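You operate a simulated robot arm through the tools that you are given. There is no shell and no other tool.

You are at the controls of a simulated robot arm. One attempt, no reset.

## Task
Start the computer, log the desk job card's sensor and result, then save.
Fine: switch the monitor on; the other results stay.

It is judged by the outcome, as a careful person would: the job done as asked, and still so three seconds after it is handed in. It fails if anything else is knocked over, pushed out of place, dropped, spilled or broken.

## Robot
A 7-joint arm with a two-finger parallel gripper, fixed in place. Base frame: the origin is on the floor under the middle of its stand, x ahead of it, y to its left, z up; the work surface is at about z = 730. Readings come in mm, degrees, newtons and seconds.
It reaches about 1058 mm from its shoulder. Its first joint turns from -166.0 to 166.0 degrees. Payload 4.4 kg.
The tool frame sits at the grasp point between the pads (the TCP): z along the fingers, y along the line on which they close. The tips reach 23 mm beyond it. The gripper opens to 94 mm. The fingers are 38 mm wide and 10 mm thick; the gripper's body (54 by 96 mm) begins 39 mm behind the TCP.
Orientation is told as [roll, pitch, yaw] about the base's x, y, z axes, in that order, counted from this pose: with the fingers straight down and closing along the base's y, the tool's x points along the base's -x, its y along +y and its z along -z.

## Interface
- The arm moves only by the tool drive_tool. Its argument "rows" is a list of rows, each an object (a shift or turn left out is 0, a gripper value left out holds the last) with "travel": the shift along the tool's x, y, z in mm, a list of three; "rot": the turn, a rotation vector about the tool's x, y, z in degrees, a list of three; "hand": the opening, from 0 (shut) to 1 (fully open). In form: [{"travel": [tx, ty, tz], "rot": [wx, wy, wz], "hand": hand}, ...]. A call has 1 to 20 rows; each row shifts and turns the commanded pose from where the row before left it, along the tool's axes as they then stand. A row lasts 0.2 s, in which the tool goes at most 50 mm and 8.6 degrees; a call with a longer step from one row to the next is refused whole, and so is a gripper value outside its range. Where a pose cannot be reached the arm comes as near as it can. A force on the tool above 40 N (or 10 N above the force at the start of the call, whichever is more), or a blocked arm, ends the call early, and 0.2 s more pass. Each finger travels about 108 mm/s and halts on what it meets, pressing with about 40 N; the grip force reading is that of the motor and also rises with nothing between the fingers. The clock runs only during rows and for 0.2 s after the last one: add rows that do not move to give the fingers time. The reply holds the time, the measured pose of the TCP, the force on the tool along the base axes, the opening and the grip force, in the units named above and with some noise, with the torque about the TCP (base axes, N m) and any sound that the robot's microphone picked up, and new pictures: "views" is both (left out), scene, wrist or none.
- Cameras (640 x 400 px; columns grow to the right, rows downward): "scene" is fixed at [229.4, 639.2, 1516.5]; the picture's right is [-0.56, -0.83, 0.00], its down [-0.79, 0.54, -0.30] and it looks along [0.25, -0.17, -0.95] (base axes); focal length 214 px, centre (320, 200). "wrist" rides on the gripper at [86, 16, -75] in the tool frame; the picture's right is [-0.18, 0.98, 0.00], its down [-0.58, -0.11, -0.81] and it looks along [-0.79, -0.15, 0.59] (tool axes); focal length 243 px, centre (320, 200).
- probe_pixels(camera, pixels): for up to 12 pixels [column, row] of the newest picture of that camera ("zoom" is the newest enlarged one), the place [x, y, z] in the base frame of the surface seen there, good to about 3 mm, but the place of the scene camera against the robot may be out by one fixed shift of up to 18 mm in any direction. No time passes.
- close_up(camera, box): a new picture of the part [left, top, right, bottom] of that camera's present view, enlarged. No time passes.
- hand_in(): hands the job in; it is judged then, once.

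Unless the task says otherwise, let go and move clear before handing in.

The tools are called after "Emit:" by a JSON object that holds its "api" and its "payload". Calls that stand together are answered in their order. drive_tool: Moves the arm, as the interface text tells. Its arguments: {"type":"object","properties":{"rows":{"type":"array"},"views":{"type":"string","enum":["both","scene","wrist","none"]}},"required":["rows"]} The other tools are called the same way: probe_pixels (camera, pixels) gives the place of the surface under pixels of a picture; close_up (camera, box) takes an enlarged picture of a part of a camera's view; hand_in () hands the job in.

At the start:

```text
clock: 0.0
tcp_pos: [619.7, 141.2, 1230.9]
orientation: [0.0, -0.1, 0.0]
wrist_force: [0.5, -1.2, 0.0]
wrist_torque: [0.01, -0.01, -0.01]
opening: 93.9
gripper_force: 0.0
```

scene: 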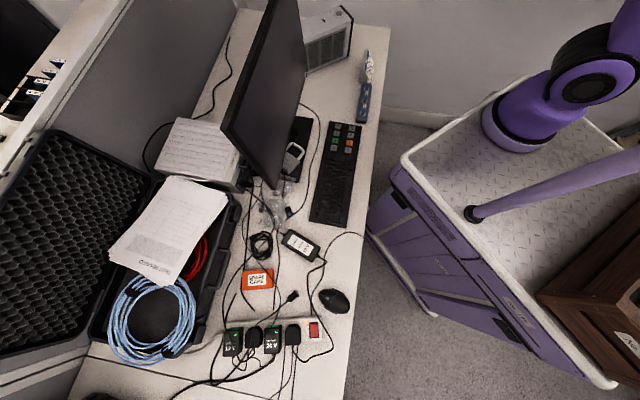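
wrist: 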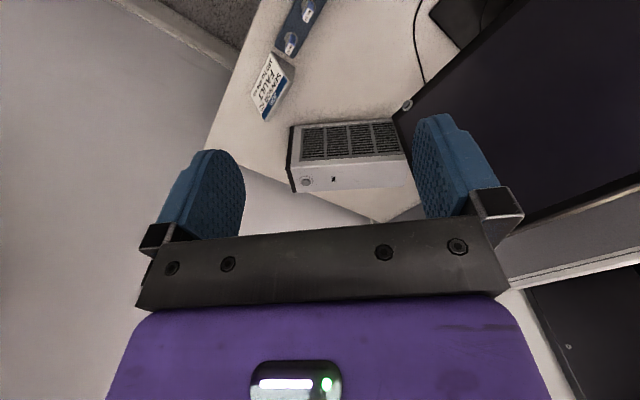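

The scene shows a desk with a monitor (around 265,90), a keypad/keyboard (340,170), a computer box (325,45) and a power strip (270,340); the wrist view shows the computer's front with a round button near (306,182) and a card at (270,85). I'll take enlarged pictures of these areas before moving.

Emit:
{"api": "close_up", "payload": {"camera": "scene", "box": [290, 110, 390, 235]}}

Emit:
{"api": "close_up", "payload": {"camera": "wrist", "box": [230, 0, 430, 210]}}

Emit:
{"api": "close_up", "payload": {"camera": "scene", "box": [200, 220, 360, 380]}}

Emit:
{"api": "close_up", "payload": {"camera": "scene", "box": [290, 0, 400, 130]}}

```text
3.20 times, centred on (340, 172) of scene
```

zoom: 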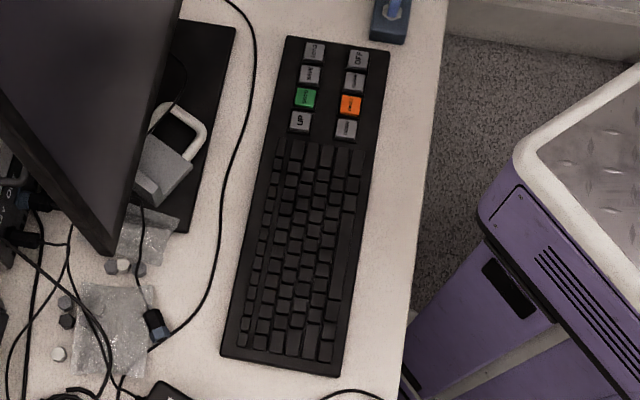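

```text
1.90 times, centred on (330, 105) of wrist
```

zoom: 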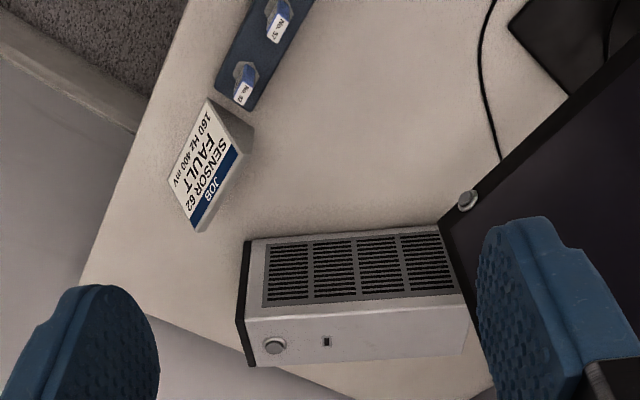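

```text
2.50 times, centred on (280, 300) of scene
```

zoom: 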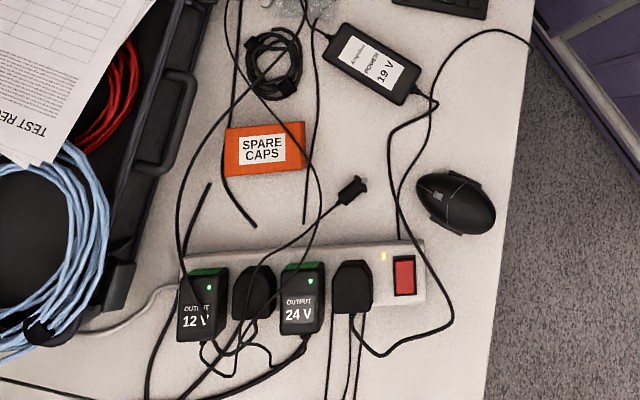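

```text
3.08 times, centred on (345, 65) of scene
```

zoom: 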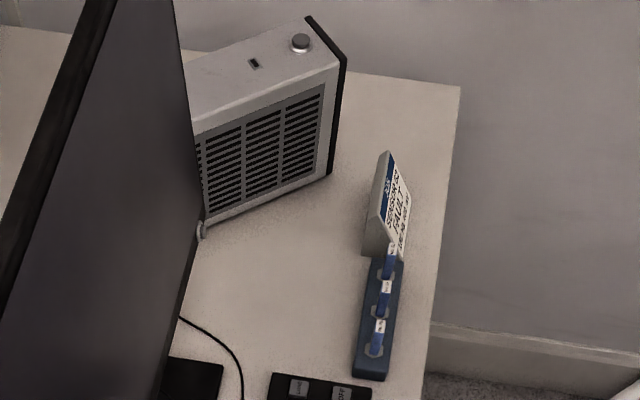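

The card by the blue rack reads something like "JOB / SENSOR 62 / FAULT / 160 Hz 400 mV", and the computer's power button is on its top (zoom 300,42). I'll enlarge the card, the keypad legends and the button further.

Emit:
{"api": "close_up", "payload": {"camera": "wrist", "box": [240, 40, 310, 130]}}

Emit:
{"api": "close_up", "payload": {"camera": "scene", "box": [320, 115, 370, 160]}}

Emit:
{"api": "close_up", "payload": {"camera": "scene", "box": [345, 40, 385, 85]}}

Emit:
{"api": "probe_pixels", "payload": {"camera": "wrist", "pixels": [[306, 182], [333, 179], [300, 165], [400, 125], [293, 130], [407, 105], [270, 85], [420, 150], [360, 145], [405, 180]]}}

Emit:
{"api": "probe_pixels", "payload": {"camera": "scene", "pixels": [[338, 126], [352, 128], [337, 133], [351, 135], [335, 140], [350, 142], [334, 148], [348, 150], [342, 13], [355, 79]]}}

```text
4.44 times, centred on (275, 85) of wrist
```

zoom: 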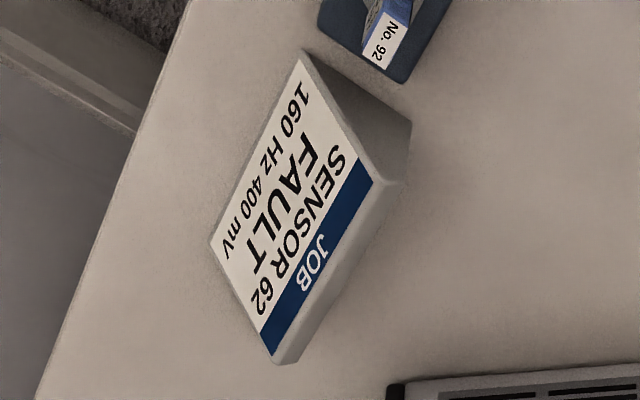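

```text
8.89 times, centred on (345, 138) of scene
```

zoom: 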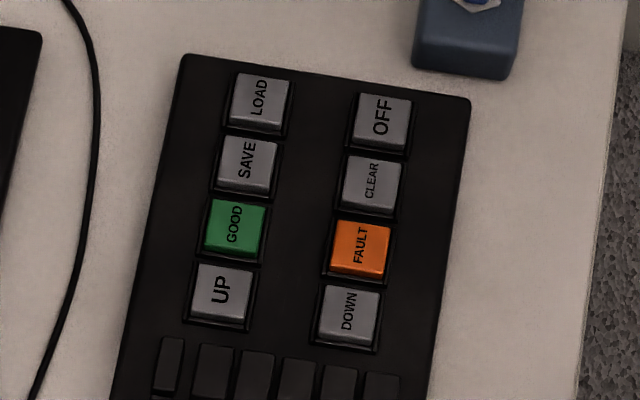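

```text
8.89 times, centred on (365, 62) of scene
```

zoom: 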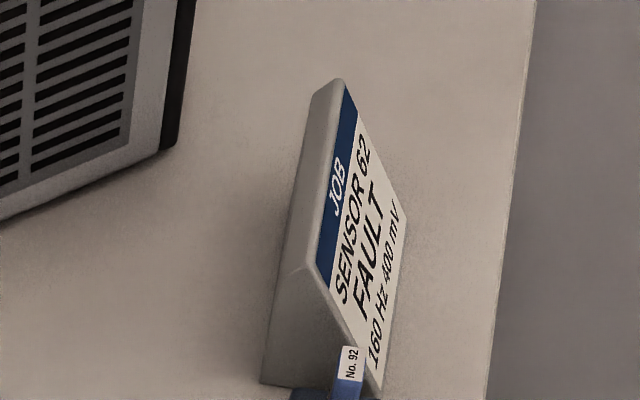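

```text
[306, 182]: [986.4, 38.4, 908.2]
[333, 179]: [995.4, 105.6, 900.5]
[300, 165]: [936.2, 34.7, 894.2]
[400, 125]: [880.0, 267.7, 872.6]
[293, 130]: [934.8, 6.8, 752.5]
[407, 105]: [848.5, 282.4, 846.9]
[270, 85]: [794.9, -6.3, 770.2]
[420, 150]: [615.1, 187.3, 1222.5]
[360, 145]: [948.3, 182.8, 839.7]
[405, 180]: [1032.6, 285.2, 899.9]
```

```text
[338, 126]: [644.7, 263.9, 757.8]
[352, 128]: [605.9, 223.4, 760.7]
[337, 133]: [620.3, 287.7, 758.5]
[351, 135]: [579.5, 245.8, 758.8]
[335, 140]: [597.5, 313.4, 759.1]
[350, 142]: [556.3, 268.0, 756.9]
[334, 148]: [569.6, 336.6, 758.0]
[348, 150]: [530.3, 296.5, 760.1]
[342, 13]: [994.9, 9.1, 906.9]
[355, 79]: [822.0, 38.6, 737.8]
```

The card clearly reads SENSOR 62, FAULT (160 Hz, 400 mV), and the keys are LOAD/OFF, SAVE/CLEAR, GOOD/FAULT, UP/DOWN. The computer's power button is near (986, 38, 908). Next I'll probe the monitor's geometry and its surroundings.

Emit:
{"api": "probe_pixels", "payload": {"camera": "scene", "pixels": [[298, 5], [305, 70], [272, 185], [228, 130], [225, 120], [270, 20], [265, 100], [290, 60], [282, 120], [250, 130], [338, 14], [302, 76]]}}

Emit:
{"api": "close_up", "payload": {"camera": "scene", "box": [215, 0, 325, 200]}}

Emit:
{"api": "close_up", "payload": {"camera": "wrist", "box": [380, 0, 640, 240]}}

Emit:
{"api": "close_up", "payload": {"camera": "wrist", "box": [280, 110, 430, 200]}}

```text
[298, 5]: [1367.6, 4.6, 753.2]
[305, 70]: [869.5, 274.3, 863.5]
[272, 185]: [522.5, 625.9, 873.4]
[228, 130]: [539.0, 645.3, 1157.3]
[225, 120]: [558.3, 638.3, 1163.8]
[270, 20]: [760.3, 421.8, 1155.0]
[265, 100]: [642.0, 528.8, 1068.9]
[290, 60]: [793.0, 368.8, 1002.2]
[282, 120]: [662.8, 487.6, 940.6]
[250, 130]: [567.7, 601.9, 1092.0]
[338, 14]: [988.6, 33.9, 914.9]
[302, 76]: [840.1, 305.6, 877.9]
```

```text
2.00 times, centred on (270, 100) of scene
```

zoom: 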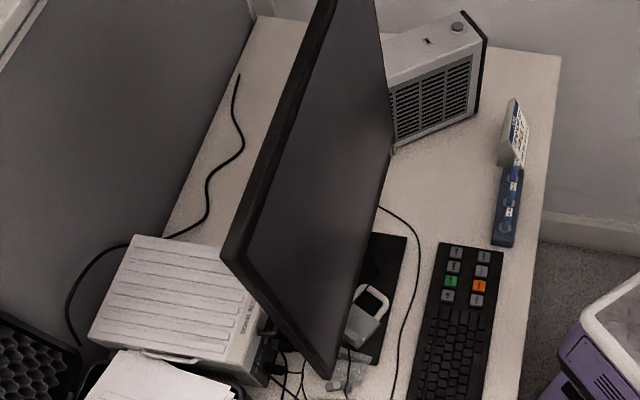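

```text
1.67 times, centred on (510, 120) of wrist
```

zoom: 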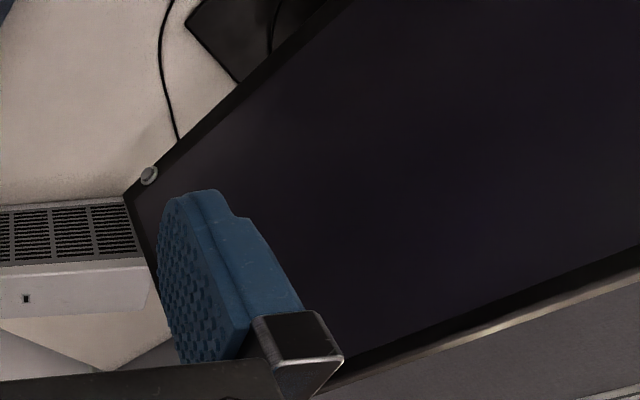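

```text
4.27 times, centred on (355, 155) of wrist
```

zoom: 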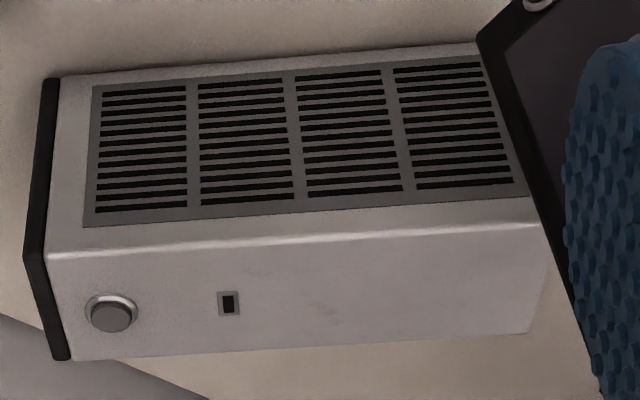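

The monitor's lower edge runs from about (870,275) to (522,626), z 865–1160, and the PC button sits clear of it at (987,38,908). I'll shut the fingers and move toward it at a safe height.

Emit:
{"api": "drive_tool", "payload": {"rows": [{"travel": [-40, -15, 10], "hand": 0}, {"travel": [-40, -15, 10]}, {"travel": [-40, -15, 10]}, {"travel": [-40, -15, 10]}, {"travel": [-40, -15, 10]}, {"travel": [-40, -15, 10]}, {"travel": [-40, -14, 10]}, {"travel": [0, 0, 0]}]}}

```text
clock: 1.8
tcp_pos: [897.7, 38.8, 1156.9]
orientation: [0.1, 0.0, 0.0]
wrist_force: [-0.1, -0.6, 0.2]
wrist_torque: [0.0, 0.04, -0.06]
opening: 0.0
gripper_force: 39.9
```

scene: 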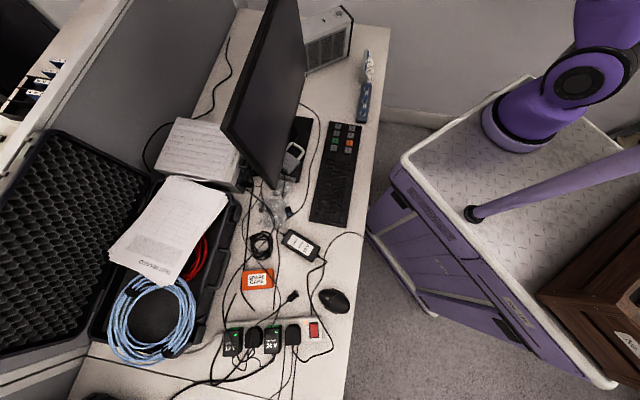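
wrist: 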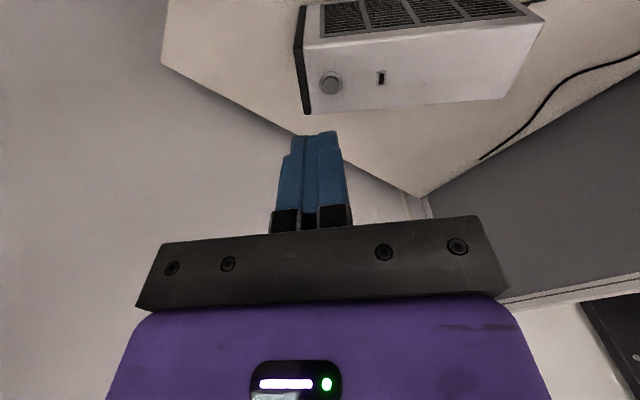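

The arm is at (898, 39, 1157), and the PC's button is at wrist pixel (330,84). I'll probe it precisely along with the top of the case.

Emit:
{"api": "probe_pixels", "payload": {"camera": "wrist", "pixels": [[330, 84], [322, 84], [339, 84], [330, 76], [330, 92], [381, 78], [315, 60], [312, 105], [440, 80], [350, 95]]}}

Emit:
{"api": "close_up", "payload": {"camera": "wrist", "box": [290, 30, 410, 130]}}

```text
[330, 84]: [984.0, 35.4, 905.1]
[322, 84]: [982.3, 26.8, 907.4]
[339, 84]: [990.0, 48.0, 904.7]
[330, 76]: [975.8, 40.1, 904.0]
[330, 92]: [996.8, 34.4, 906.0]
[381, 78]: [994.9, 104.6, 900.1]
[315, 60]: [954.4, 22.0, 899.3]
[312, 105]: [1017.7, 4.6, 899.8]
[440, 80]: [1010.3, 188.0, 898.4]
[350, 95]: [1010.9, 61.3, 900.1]
```

```text
4.00 times, centred on (350, 80) of wrist
```

zoom: 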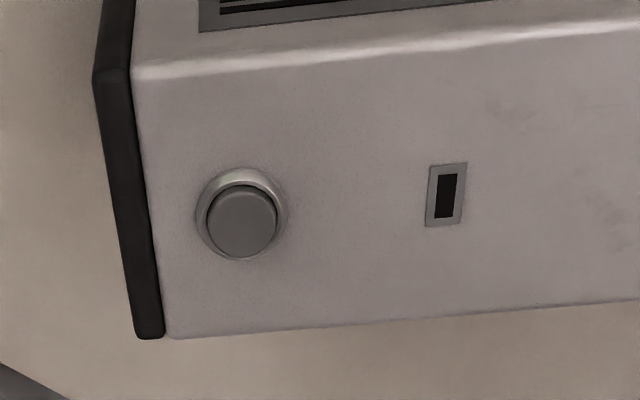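

The button centre is about (986, 37) with its top near z 907, on a case top at z 900. I'll move over it and stop with the fingertips about 30 mm above, checking reach.

Emit:
{"api": "drive_tool", "payload": {"rows": [{"travel": [-22, -0.5, 30]}, {"travel": [-22, -0.5, 35]}, {"travel": [-22, -0.5, 35]}, {"travel": [-22, -0.3, 35]}, {"travel": [0, 0, 35]}, {"travel": [0, 0, 27]}, {"travel": [0, 0, 0]}]}}

```text
clock: 3.4
tcp_pos: [987.1, 37.2, 961.8]
orientation: [0.0, 0.0, 0.0]
wrist_force: [-1.0, -0.7, 0.5]
wrist_torque: [0.0, 0.0, -0.01]
opening: 0.0
gripper_force: 39.6
```

scene: 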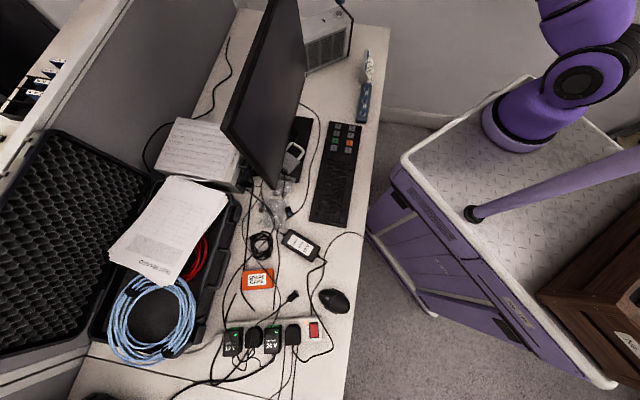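
wrist: 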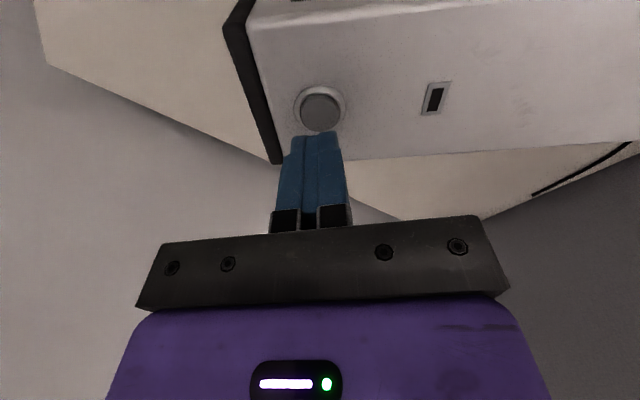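

The arm reached (987, 37, 962) upright, and the button is at wrist pixel (321,110). I'll recheck its position before pressing.

Emit:
{"api": "probe_pixels", "payload": {"camera": "wrist", "pixels": [[321, 110], [308, 110], [333, 110], [321, 98], [321, 124], [345, 110], [318, 134], [318, 150], [300, 140]]}}

Emit:
{"api": "close_up", "payload": {"camera": "wrist", "box": [260, 70, 400, 180]}}

```text
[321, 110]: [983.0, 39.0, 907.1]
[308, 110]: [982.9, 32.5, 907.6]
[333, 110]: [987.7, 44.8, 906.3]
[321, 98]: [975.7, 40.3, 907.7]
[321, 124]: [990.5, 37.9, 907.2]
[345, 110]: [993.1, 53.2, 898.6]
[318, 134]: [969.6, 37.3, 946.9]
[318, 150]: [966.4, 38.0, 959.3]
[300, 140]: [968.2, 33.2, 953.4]
```

```text
3.64 times, centred on (330, 125) of wrist
```

zoom: 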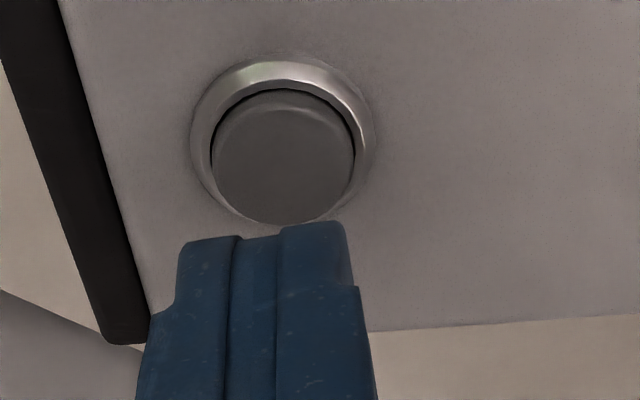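

The button centre is (984, 39, 907), with the tips now about 32 mm above it. I'll centre the fingers and press down in small steps, then back off if a force stop occurs.

Emit:
{"api": "drive_tool", "payload": {"rows": [{"travel": [3, 1.8, 9]}, {"travel": [0, 0, 9]}, {"travel": [0, 0, 9]}, {"travel": [0, 0, 2]}, {"travel": [0, 0, 2]}, {"travel": [0, 0, 1]}, {"travel": [0, 0, 1]}, {"travel": [0, 0, 1]}]}}

```text
clock: 5.2
tcp_pos: [983.5, 38.0, 930.1]
orientation: [0.0, 0.1, 0.0]
wrist_force: [1.0, 0.6, 1.4]
wrist_torque: [0.04, -0.01, 0.02]
opening: 0.0
gripper_force: 40.6
heard: click
```

scene: 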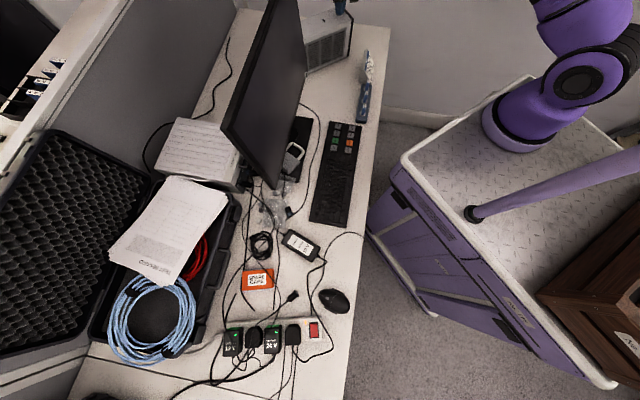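
wrist: 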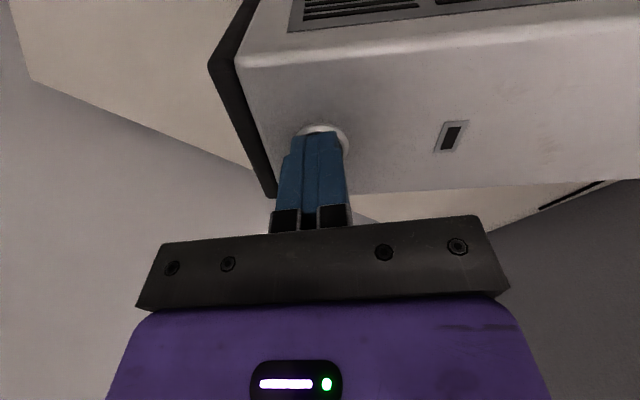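

A click was heard with the tips at about z 907, so the button has actuated. I'll back straight up and look at the indicator and the screen.

Emit:
{"api": "drive_tool", "payload": {"rows": [{"travel": [0, 0, -15]}, {"travel": [0, 0, -40]}, {"travel": [0, 0, -45]}, {"travel": [0, 0, -45]}, {"travel": [0, 0, 0]}]}}

Emit:
{"api": "close_up", "payload": {"camera": "wrist", "box": [260, 20, 500, 180]}}

Emit:
{"api": "close_up", "payload": {"camera": "scene", "box": [215, 0, 385, 200]}}

```text
clock: 6.4
tcp_pos: [983.1, 39.6, 1075.5]
orientation: [0.0, 0.0, 0.1]
wrist_force: [0.6, 0.0, -0.4]
wrist_torque: [-0.02, 0.01, 0.01]
opening: 0.0
gripper_force: 40.2
```

scene: 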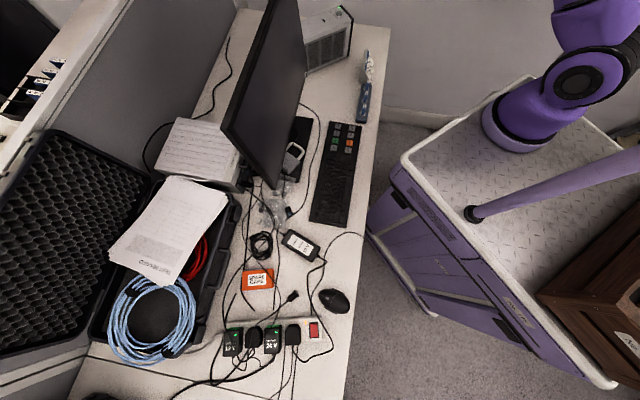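
wrist: 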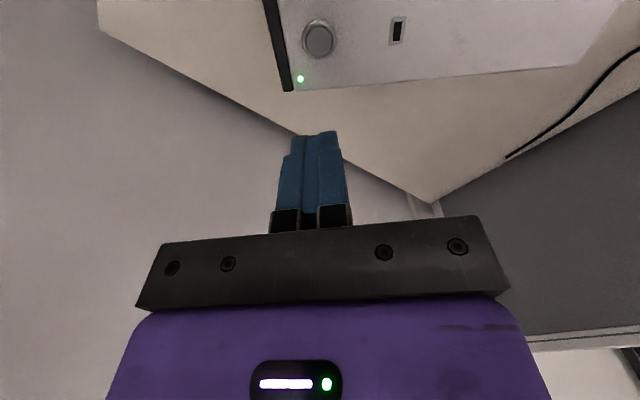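

```text
2.50 times, centred on (380, 100) of wrist
```

zoom: 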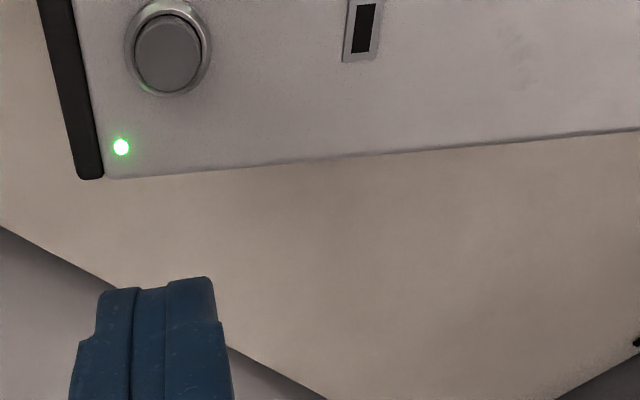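

```text
2.00 times, centred on (300, 100) of scene
```

zoom: 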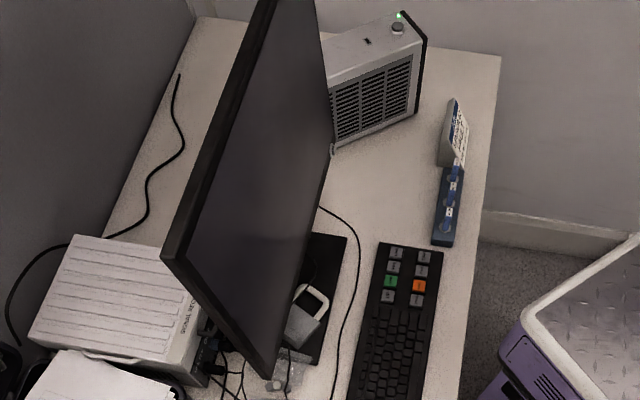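

The computer's green LED is lit at wrist pixel (300,79), so it is on, but the monitor is still dark. I'll retreat and turn the wrist camera toward the monitor to see its button near (848, 282, 847).

Emit:
{"api": "drive_tool", "payload": {"rows": [{"travel": [45, 2, 0]}, {"travel": [45, 2, 0]}, {"travel": [45, 2, 0]}, {"travel": [45, 2, 0]}, {"travel": [45, 2, 0]}, {"travel": [45, 2, 0]}, {"travel": [45, 2, 0]}, {"travel": [45, 2, 0]}, {"travel": [0, 0, 0], "rot": [0, 0, -7.5]}, {"rot": [0, 0, -7.5]}, {"rot": [0, 0, -7.5]}, {"rot": [0, 0, -7.5]}, {"rot": [0, 0, -7.5]}, {"rot": [0, 0, -7.5]}, {"rot": [0, -8, 0]}, {"rot": [0, -8, 0]}, {"rot": [0, -8, 0]}, {}]}}

```text
clock: 10.2
tcp_pos: [623.6, 55.0, 1074.2]
orientation: [0.0, -23.9, 45.0]
wrist_force: [0.3, -0.2, -0.6]
wrist_torque: [-0.02, -0.02, -0.02]
opening: 0.1
gripper_force: 40.3
```

scene: 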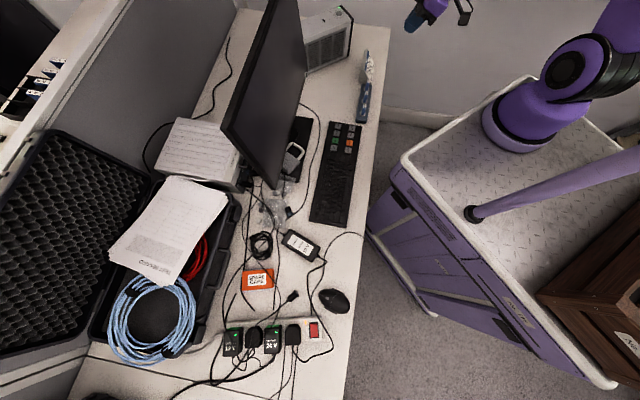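
wrist: 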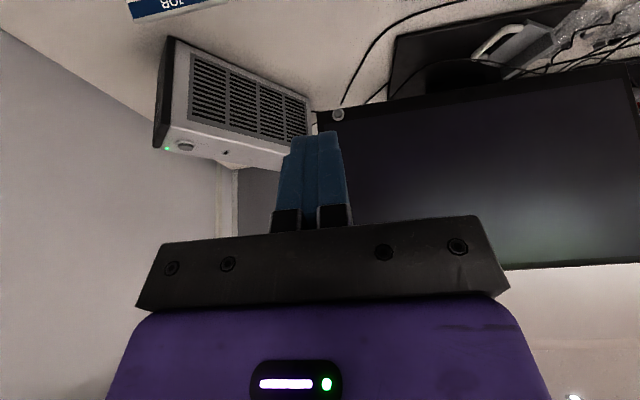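

The monitor's round button is at wrist pixel (338,115), at its lower right bezel corner. I'll zoom and probe it.

Emit:
{"api": "close_up", "payload": {"camera": "wrist", "box": [300, 80, 400, 150]}}

Emit:
{"api": "probe_pixels", "payload": {"camera": "wrist", "pixels": [[338, 115], [333, 112], [343, 118], [350, 110], [345, 130], [380, 112], [380, 150], [620, 90], [600, 240], [400, 108], [365, 160], [480, 92]]}}

```text
5.71 times, centred on (350, 115) of wrist
```

zoom: 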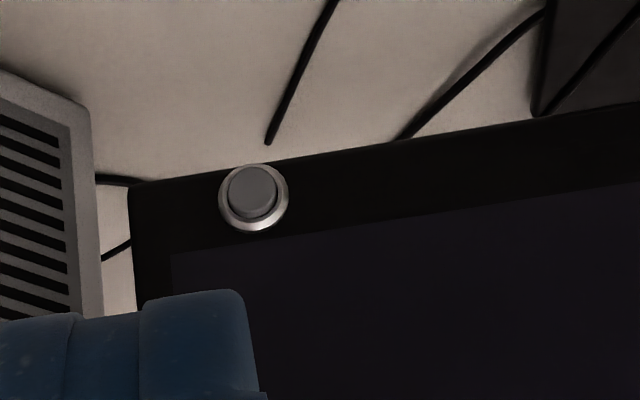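

```text
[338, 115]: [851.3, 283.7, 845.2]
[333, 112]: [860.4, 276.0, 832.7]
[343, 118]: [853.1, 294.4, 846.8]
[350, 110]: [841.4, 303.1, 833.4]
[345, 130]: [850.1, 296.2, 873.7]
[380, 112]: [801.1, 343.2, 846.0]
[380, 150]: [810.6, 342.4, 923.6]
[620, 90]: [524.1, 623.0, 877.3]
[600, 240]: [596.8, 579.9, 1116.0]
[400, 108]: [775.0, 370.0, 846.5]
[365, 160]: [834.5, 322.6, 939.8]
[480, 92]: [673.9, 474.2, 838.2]
```

The monitor button sits on the front bezel at about (851, 284, 845), facing back toward (-0.7,-0.7). I'll pitch the fingers to 45° and approach along that line, stopping about 50–60 mm short.

Emit:
{"api": "drive_tool", "payload": {"rows": [{"rot": [0, -7, 0]}, {"rot": [0, -7, 0]}, {"rot": [0, -7, 0]}, {"travel": [-1.5, 0.1, 41]}, {"travel": [-1.5, 0.1, 41]}, {"travel": [-1.5, 0.1, 41]}, {"travel": [-1.5, 0.1, 41]}, {"travel": [-1.5, 0.1, 41]}, {"travel": [-1.5, 0.1, 41]}, {"travel": [-1.5, 0.1, 41]}, {}]}}

```text
clock: 12.6
tcp_pos: [794.0, 205.9, 883.3]
orientation: [0.1, -45.0, 45.1]
wrist_force: [-1.0, -0.5, -0.6]
wrist_torque: [0.0, 0.0, 0.02]
opening: 0.0
gripper_force: 39.4
out of reach, approached as far as the arm can: row 2, 3
```

scene: 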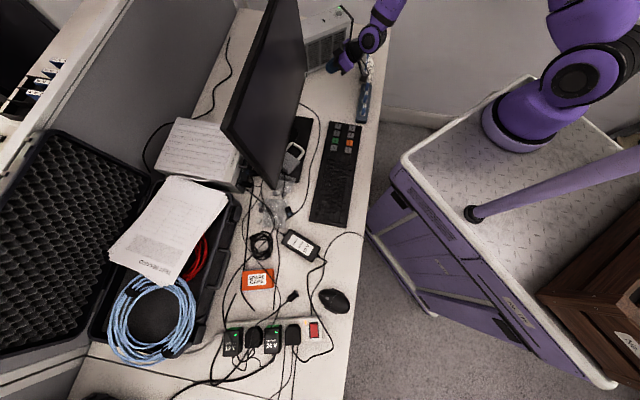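
wrist: 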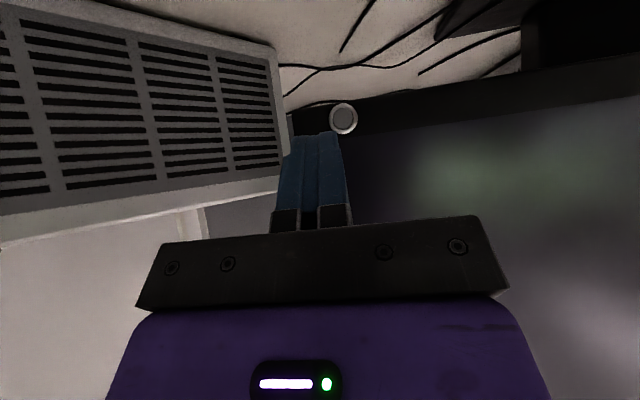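

The arm is at (794, 206, 883) with the right orientation, and the button appears at wrist pixel (343,119), slightly right of the fingertips. I'll probe it afresh.

Emit:
{"api": "probe_pixels", "payload": {"camera": "wrist", "pixels": [[343, 119], [337, 119], [349, 119], [343, 113], [343, 125], [370, 112], [370, 128], [318, 133], [327, 134], [305, 137], [420, 105]]}}

Emit:
{"api": "close_up", "payload": {"camera": "wrist", "box": [270, 80, 400, 180]}}

```text
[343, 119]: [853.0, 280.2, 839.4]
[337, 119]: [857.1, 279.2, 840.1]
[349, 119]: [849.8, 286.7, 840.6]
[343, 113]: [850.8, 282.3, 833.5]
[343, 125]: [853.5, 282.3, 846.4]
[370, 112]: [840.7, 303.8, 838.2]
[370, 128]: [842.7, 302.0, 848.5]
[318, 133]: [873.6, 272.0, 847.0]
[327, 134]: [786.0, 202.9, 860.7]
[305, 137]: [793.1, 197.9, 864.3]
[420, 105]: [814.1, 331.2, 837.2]
```

```text
4.00 times, centred on (335, 130) of wrist
```

zoom: 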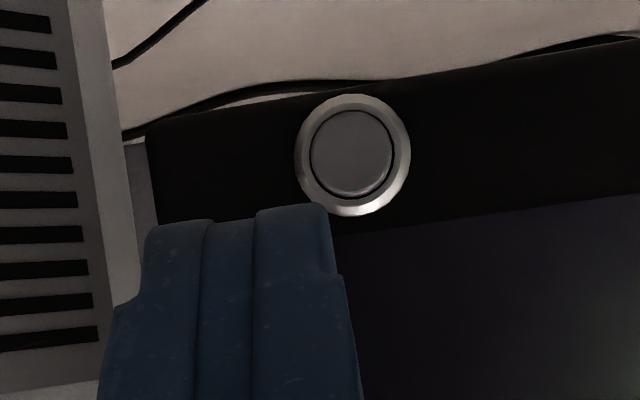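

The button cap centre is about (853, 281, 840). I'll line up the leading fingertip corner with it, about 25 mm short, before pressing.

Emit:
{"api": "drive_tool", "payload": {"rows": [{"travel": [0, 4, 19]}, {"travel": [0, 4, 19]}, {"travel": [0, 3.7, 19]}, {}]}}

Emit:
{"api": "close_up", "payload": {"camera": "wrist", "box": [270, 80, 400, 180]}}

```text
clock: 13.6
tcp_pos: [814.8, 243.5, 844.9]
orientation: [0.0, -45.0, 44.9]
wrist_force: [0.4, 0.5, 0.6]
wrist_torque: [0.0, -0.02, 0.01]
opening: 0.0
gripper_force: 40.2
```

scene: 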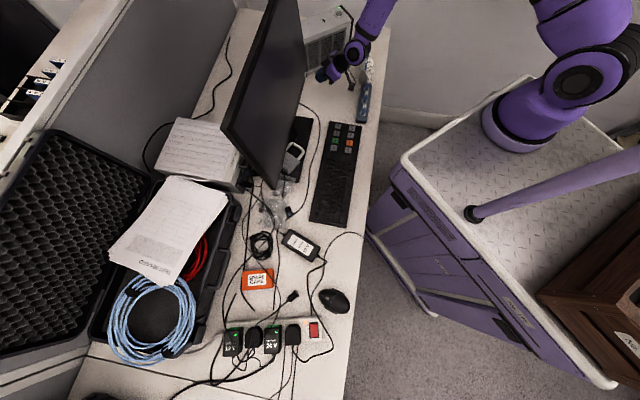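
wrist: 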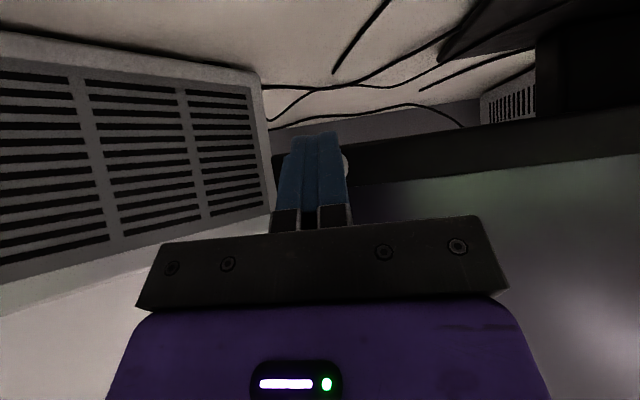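

```text
4.00 times, centred on (335, 130) of wrist
```

zoom: 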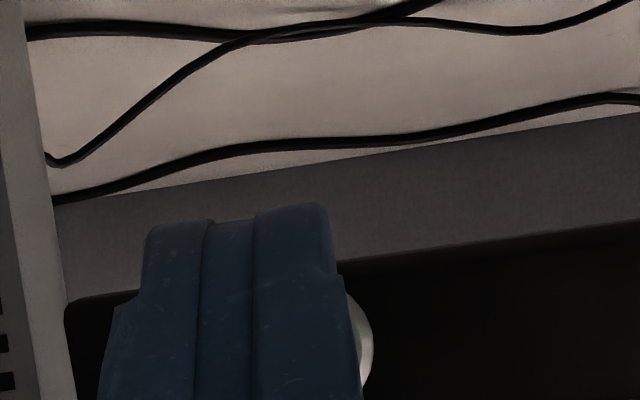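

The visible sliver of the ring at zoom (362,340) agrees with the fingertips being lined up to within a couple of mm. I'll advance along the button's axis, slowing to 1 mm steps near contact.

Emit:
{"api": "drive_tool", "payload": {"rows": [{"travel": [-5.9, 0.8, 6.9]}, {"travel": [-5.9, 0.7, 6.9]}, {"travel": [-1.4, 0, 1.4]}, {"travel": [-0.71, 0, 0.71]}, {"travel": [-0.71, 0, 0.71]}, {"travel": [-0.71, 0, 0.71]}, {"travel": [-0.71, 0, 0.71]}, {"travel": [-0.71, 0, 0.71]}]}}

```text
clock: 15.4
tcp_pos: [832.1, 260.3, 840.6]
orientation: [0.1, -44.9, 45.1]
wrist_force: [0.0, -0.3, 0.3]
wrist_torque: [-0.01, -0.01, -0.02]
opening: 0.1
gripper_force: 40.0
```

scene: 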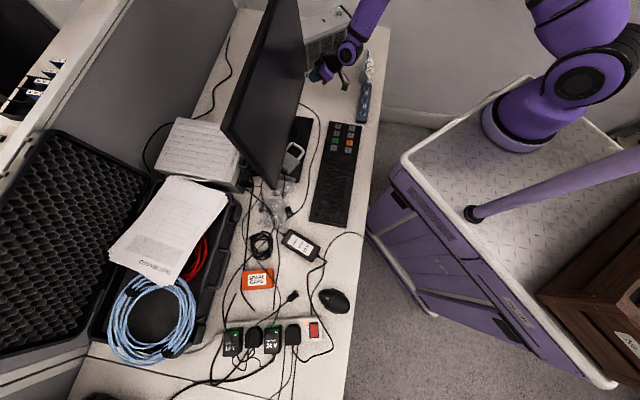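
wrist: 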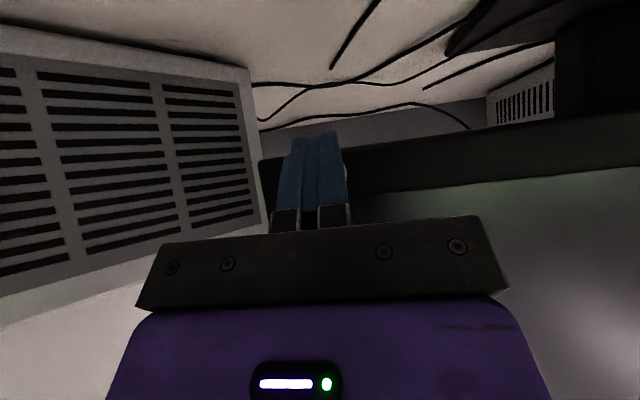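

There is no contact yet at (832, 260, 841) and the tool has sunk 2 mm low. I'll correct upward slightly and continue in 1 mm steps until the click.

Emit:
{"api": "drive_tool", "payload": {"rows": [{"travel": [-2.0, 0, -1.0]}, {"travel": [-0.9, 0, 0.5]}, {"travel": [-0.71, 0, 0.71]}, {"travel": [-0.71, 0, 0.71]}, {"travel": [-0.71, 0, 0.71]}, {}], "views": "wrist"}}

```text
clock: 16.8
tcp_pos: [834.3, 265.1, 844.9]
orientation: [0.0, -44.9, 45.1]
wrist_force: [-4.0, -4.1, -1.4]
wrist_torque: [-0.06, 0.02, 0.04]
opening: 0.1
gripper_force: 40.1
heard: click, click
```

wrist: 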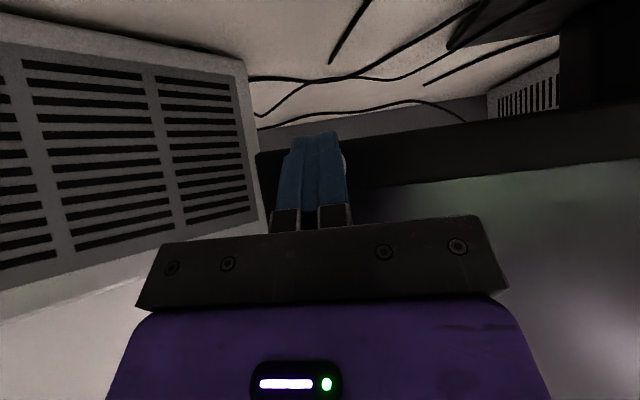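

Two clicks were heard, with about 6 N on the tool. I'll back off along the button axis and check whether the screen lit up.

Emit:
{"api": "drive_tool", "payload": {"rows": [{"travel": [5, 0, -5]}, {"travel": [15, 0, -15]}, {"travel": [20, 0, -20]}, {}]}}

Emit:
{"api": "close_up", "payload": {"camera": "scene", "box": [215, 0, 385, 200]}}

```text
clock: 17.8
tcp_pos: [795.3, 223.6, 843.9]
orientation: [0.0, -45.1, 45.2]
wrist_force: [0.5, -0.3, -0.1]
wrist_torque: [0.01, 0.0, 0.01]
opening: 0.0
gripper_force: 39.6
```

scene: 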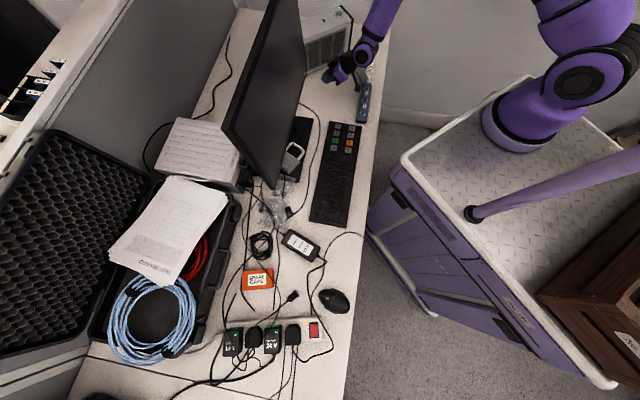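
wrist: 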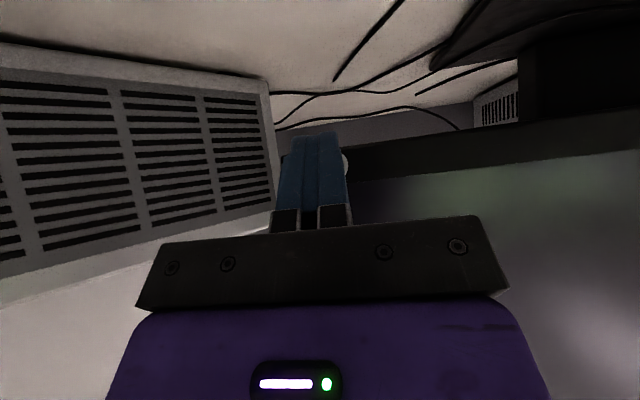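

```text
2.00 times, centred on (300, 100) of scene
```

zoom: 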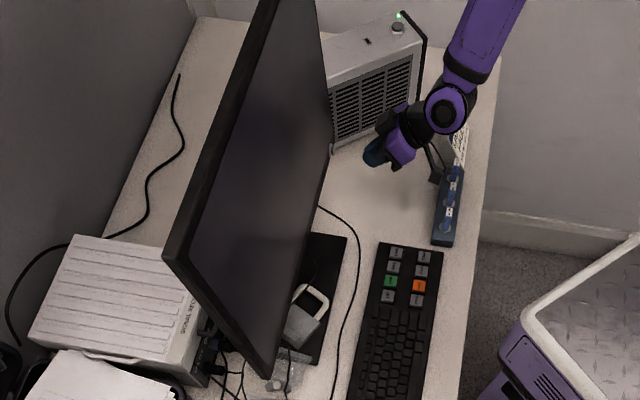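

The screen still looks dark. I'll pull back a little for a clear view of the button and the bezel, to see whether there's an indicator or a slow start.

Emit:
{"api": "drive_tool", "payload": {"rows": [{"travel": [-6, -3, -26]}, {"travel": [-6, -3, -26]}, {}, {}, {}, {}]}}

Emit:
{"api": "close_up", "payload": {"camera": "wrist", "box": [270, 60, 640, 220]}}

```text
clock: 19.2
tcp_pos: [779.5, 200.3, 891.7]
orientation: [0.0, -45.0, 44.9]
wrist_force: [0.1, -0.3, 0.8]
wrist_torque: [-0.03, 0.02, -0.02]
opening: 0.0
gripper_force: 39.9
```

scene: 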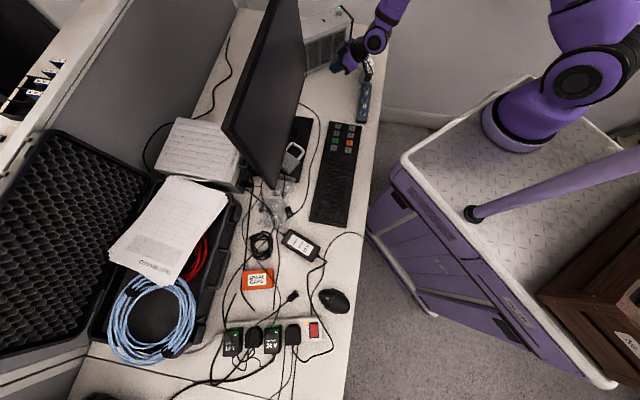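
wrist: 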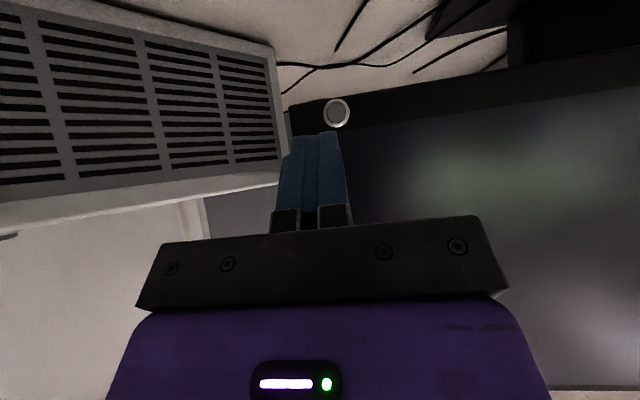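

```text
1.73 times, centred on (455, 140) of wrist
```

zoom: 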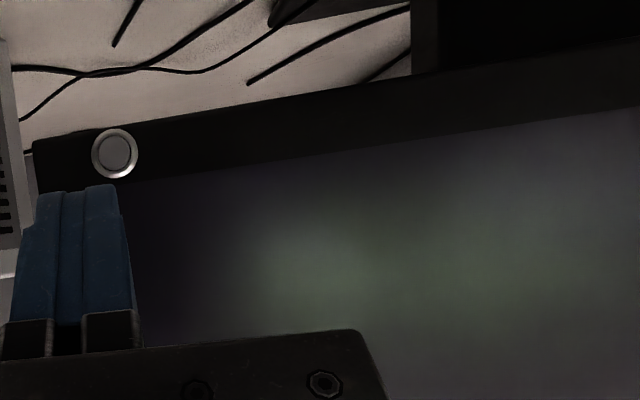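

There's no light on the bezel (button at wrist (337,112)) and the screen is dark, so the double click probably switched it on and then off again. I'll repeat the press in one decisive short push and release.

Emit:
{"api": "drive_tool", "payload": {"rows": [{"travel": [-5.5, 2.3, 27.6]}, {"travel": [-5.6, 2.3, 27.6]}, {"travel": [-5.6, 2.4, 27.6]}, {}], "views": "wrist"}}

```text
clock: 20.2
tcp_pos: [823.5, 256.8, 842.6]
orientation: [0.0, -44.9, 45.0]
wrist_force: [0.4, -0.9, 0.4]
wrist_torque: [-0.03, -0.02, 0.0]
opening: 0.2
gripper_force: 40.7
```

wrist: 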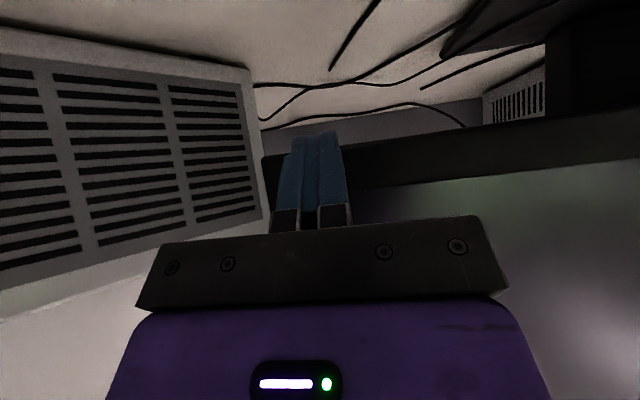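

I'm about 13 mm short of the pressed depth at (823.5, 256.8, 842.6). I'll press in and release at once.

Emit:
{"api": "drive_tool", "payload": {"rows": [{"travel": [-5.4, -2, 3.6]}, {"travel": [-4.5, 0, 4.5]}, {}, {"travel": [7, 0, -7]}, {"travel": [14, 0, -14]}, {"travel": [20, 0, -20]}, {}]}}

Emit:
{"api": "close_up", "payload": {"camera": "scene", "box": [215, 0, 385, 200]}}

```text
clock: 21.8
tcp_pos: [795.0, 222.4, 843.9]
orientation: [0.0, -45.0, 45.1]
wrist_force: [0.2, 0.9, -0.3]
wrist_torque: [-0.04, 0.02, 0.0]
opening: 0.0
gripper_force: 39.8
heard: click
```

scene: 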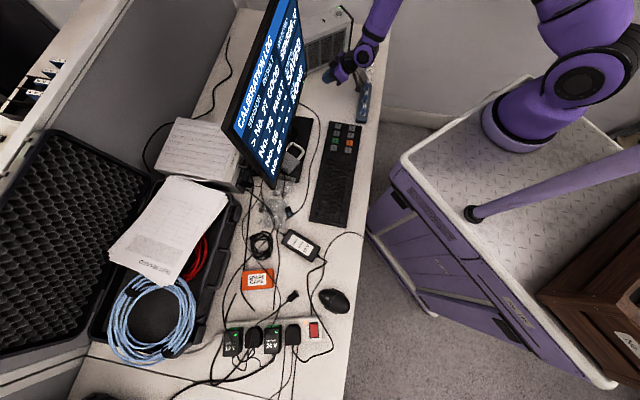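
wrist: 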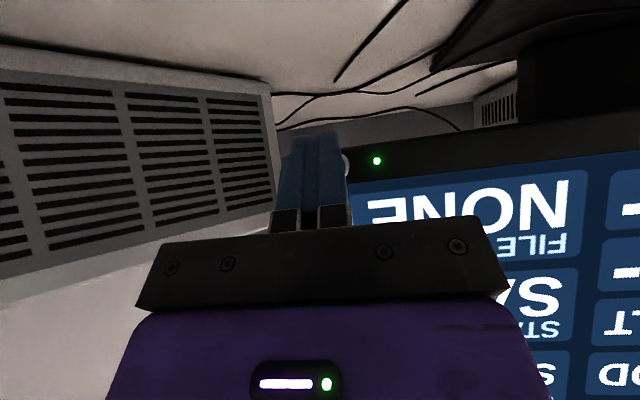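

```text
2.00 times, centred on (300, 100) of scene
```

zoom: 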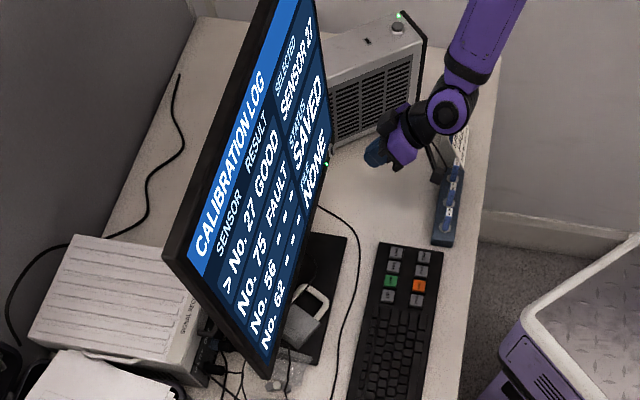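

The monitor is on with its LED lit at wrist (377,160), showing CALIBRATION LOG. I'll zoom in on the screen to read it exactly.

Emit:
{"api": "close_up", "payload": {"camera": "scene", "box": [225, 0, 315, 190]}}

Emit:
{"api": "close_up", "payload": {"camera": "scene", "box": [240, 80, 310, 185]}}

Emit:
{"api": "close_up", "payload": {"camera": "scene", "box": [318, 115, 372, 160]}}

```text
2.11 times, centred on (270, 95) of scene
```

zoom: 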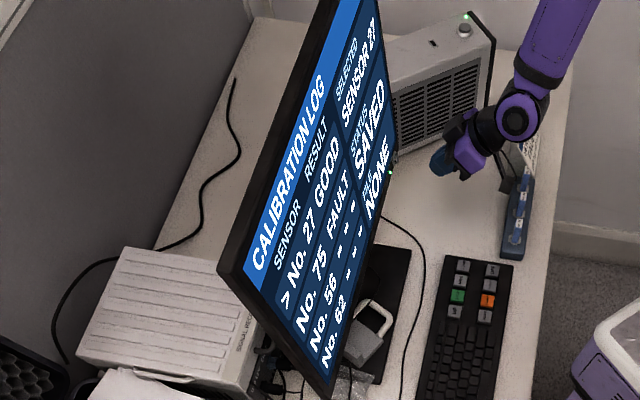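

```text
3.81 times, centred on (275, 132) of scene
```

zoom: 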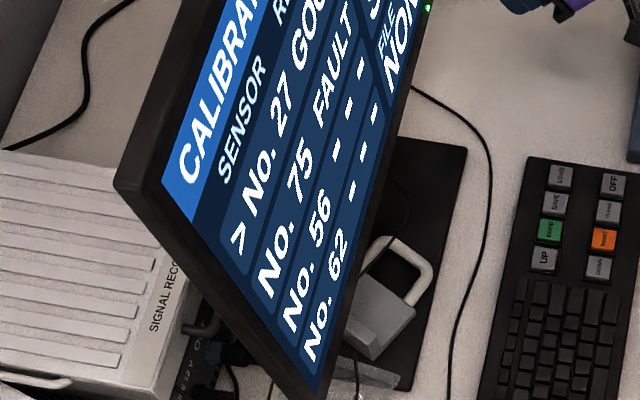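

```text
8.89 times, centred on (345, 138) of scene
```

zoom: 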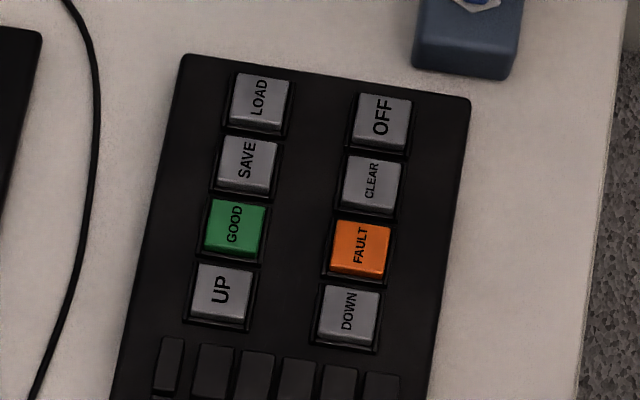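

The screen reads: >27 GOOD, 75 FAULT, 56 ---, 62 ---; SELECTED SENSOR 27, STATUS SAVED, FILE NONE. So I need DOWN three times, then FAULT, then SAVE. I'll retreat from the monitor, straighten the fingers down with yaw 45°, and hover near the keypad.

Emit:
{"api": "drive_tool", "payload": {"rows": [{"travel": [0, 0, -45]}, {"travel": [0, 0, -45]}, {"travel": [0, 0, -30]}, {"rot": [0, 7.5, 0]}, {"rot": [0, 7.5, 0]}, {"rot": [0, 7.5, 0]}, {"rot": [0, 7.5, 0]}, {"rot": [0, 7.5, 0]}, {"rot": [0, 7.5, 0]}, {}, {"travel": [19.4, 38.6, 2.8]}, {"travel": [19.4, 38.6, 2.8]}, {"travel": [19.4, 38.6, 2.8]}, {"travel": [19.4, 38.6, 2.8]}, {"travel": [19.4, 38.6, 2.8]}, {}]}}

```text
clock: 25.2
tcp_pos: [525.9, 230.6, 914.4]
orientation: [-0.1, 0.0, 45.0]
wrist_force: [-0.4, -0.4, 0.7]
wrist_torque: [0.0, -0.02, 0.0]
opening: 0.1
gripper_force: 40.2
```

scene: 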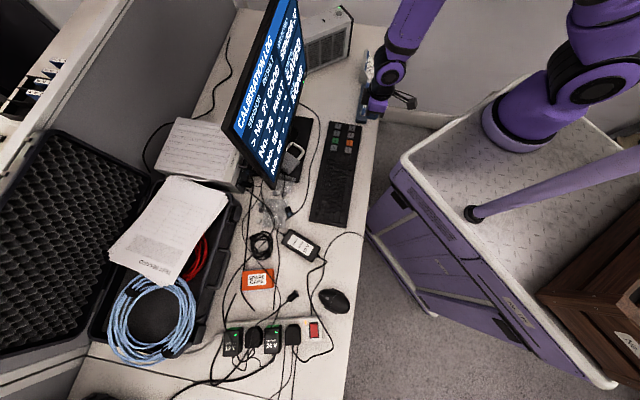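
wrist: 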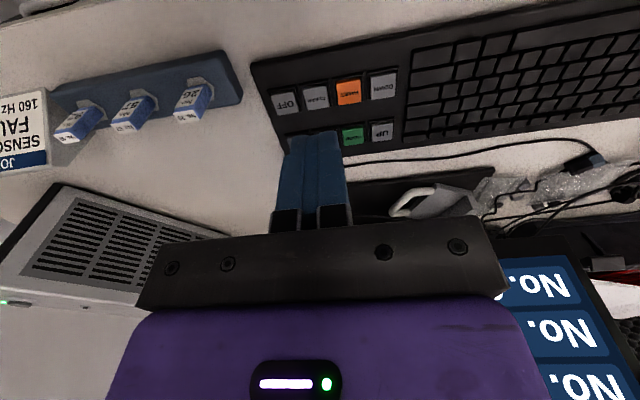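

The fingers point straight down at (526, 231, 914), and the keypad is visible in the wrist view: OFF (287,102), CLEAR (316,97), FAULT (348,92), DOWN (383,86), GOOD (353,136), UP (383,131). I'll zoom and probe these keys.

Emit:
{"api": "close_up", "payload": {"camera": "wrist", "box": [250, 50, 430, 160]}}

Emit:
{"api": "probe_pixels", "payload": {"camera": "wrist", "pixels": [[383, 86], [348, 92], [316, 97], [286, 103], [383, 131], [353, 137], [372, 87], [394, 84], [383, 78], [383, 96], [405, 86], [366, 98]]}}

```text
3.56 times, centred on (340, 105) of wrist
```

zoom: 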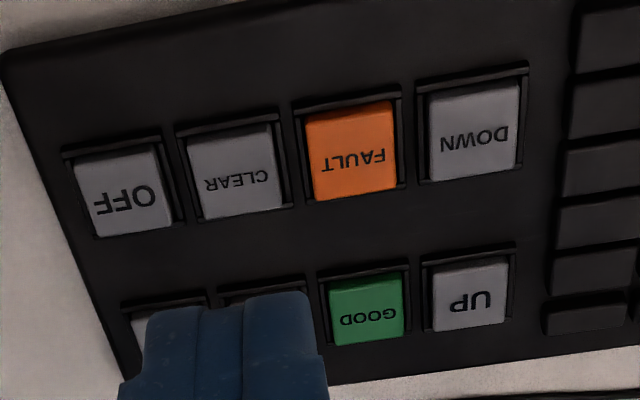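

```text
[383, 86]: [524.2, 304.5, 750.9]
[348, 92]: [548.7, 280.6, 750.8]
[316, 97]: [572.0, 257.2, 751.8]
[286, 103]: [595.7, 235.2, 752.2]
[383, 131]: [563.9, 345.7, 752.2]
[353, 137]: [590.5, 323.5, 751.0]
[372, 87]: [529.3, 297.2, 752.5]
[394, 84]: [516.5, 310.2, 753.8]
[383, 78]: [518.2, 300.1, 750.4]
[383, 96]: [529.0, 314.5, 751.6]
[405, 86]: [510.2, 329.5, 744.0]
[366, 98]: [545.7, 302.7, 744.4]
```

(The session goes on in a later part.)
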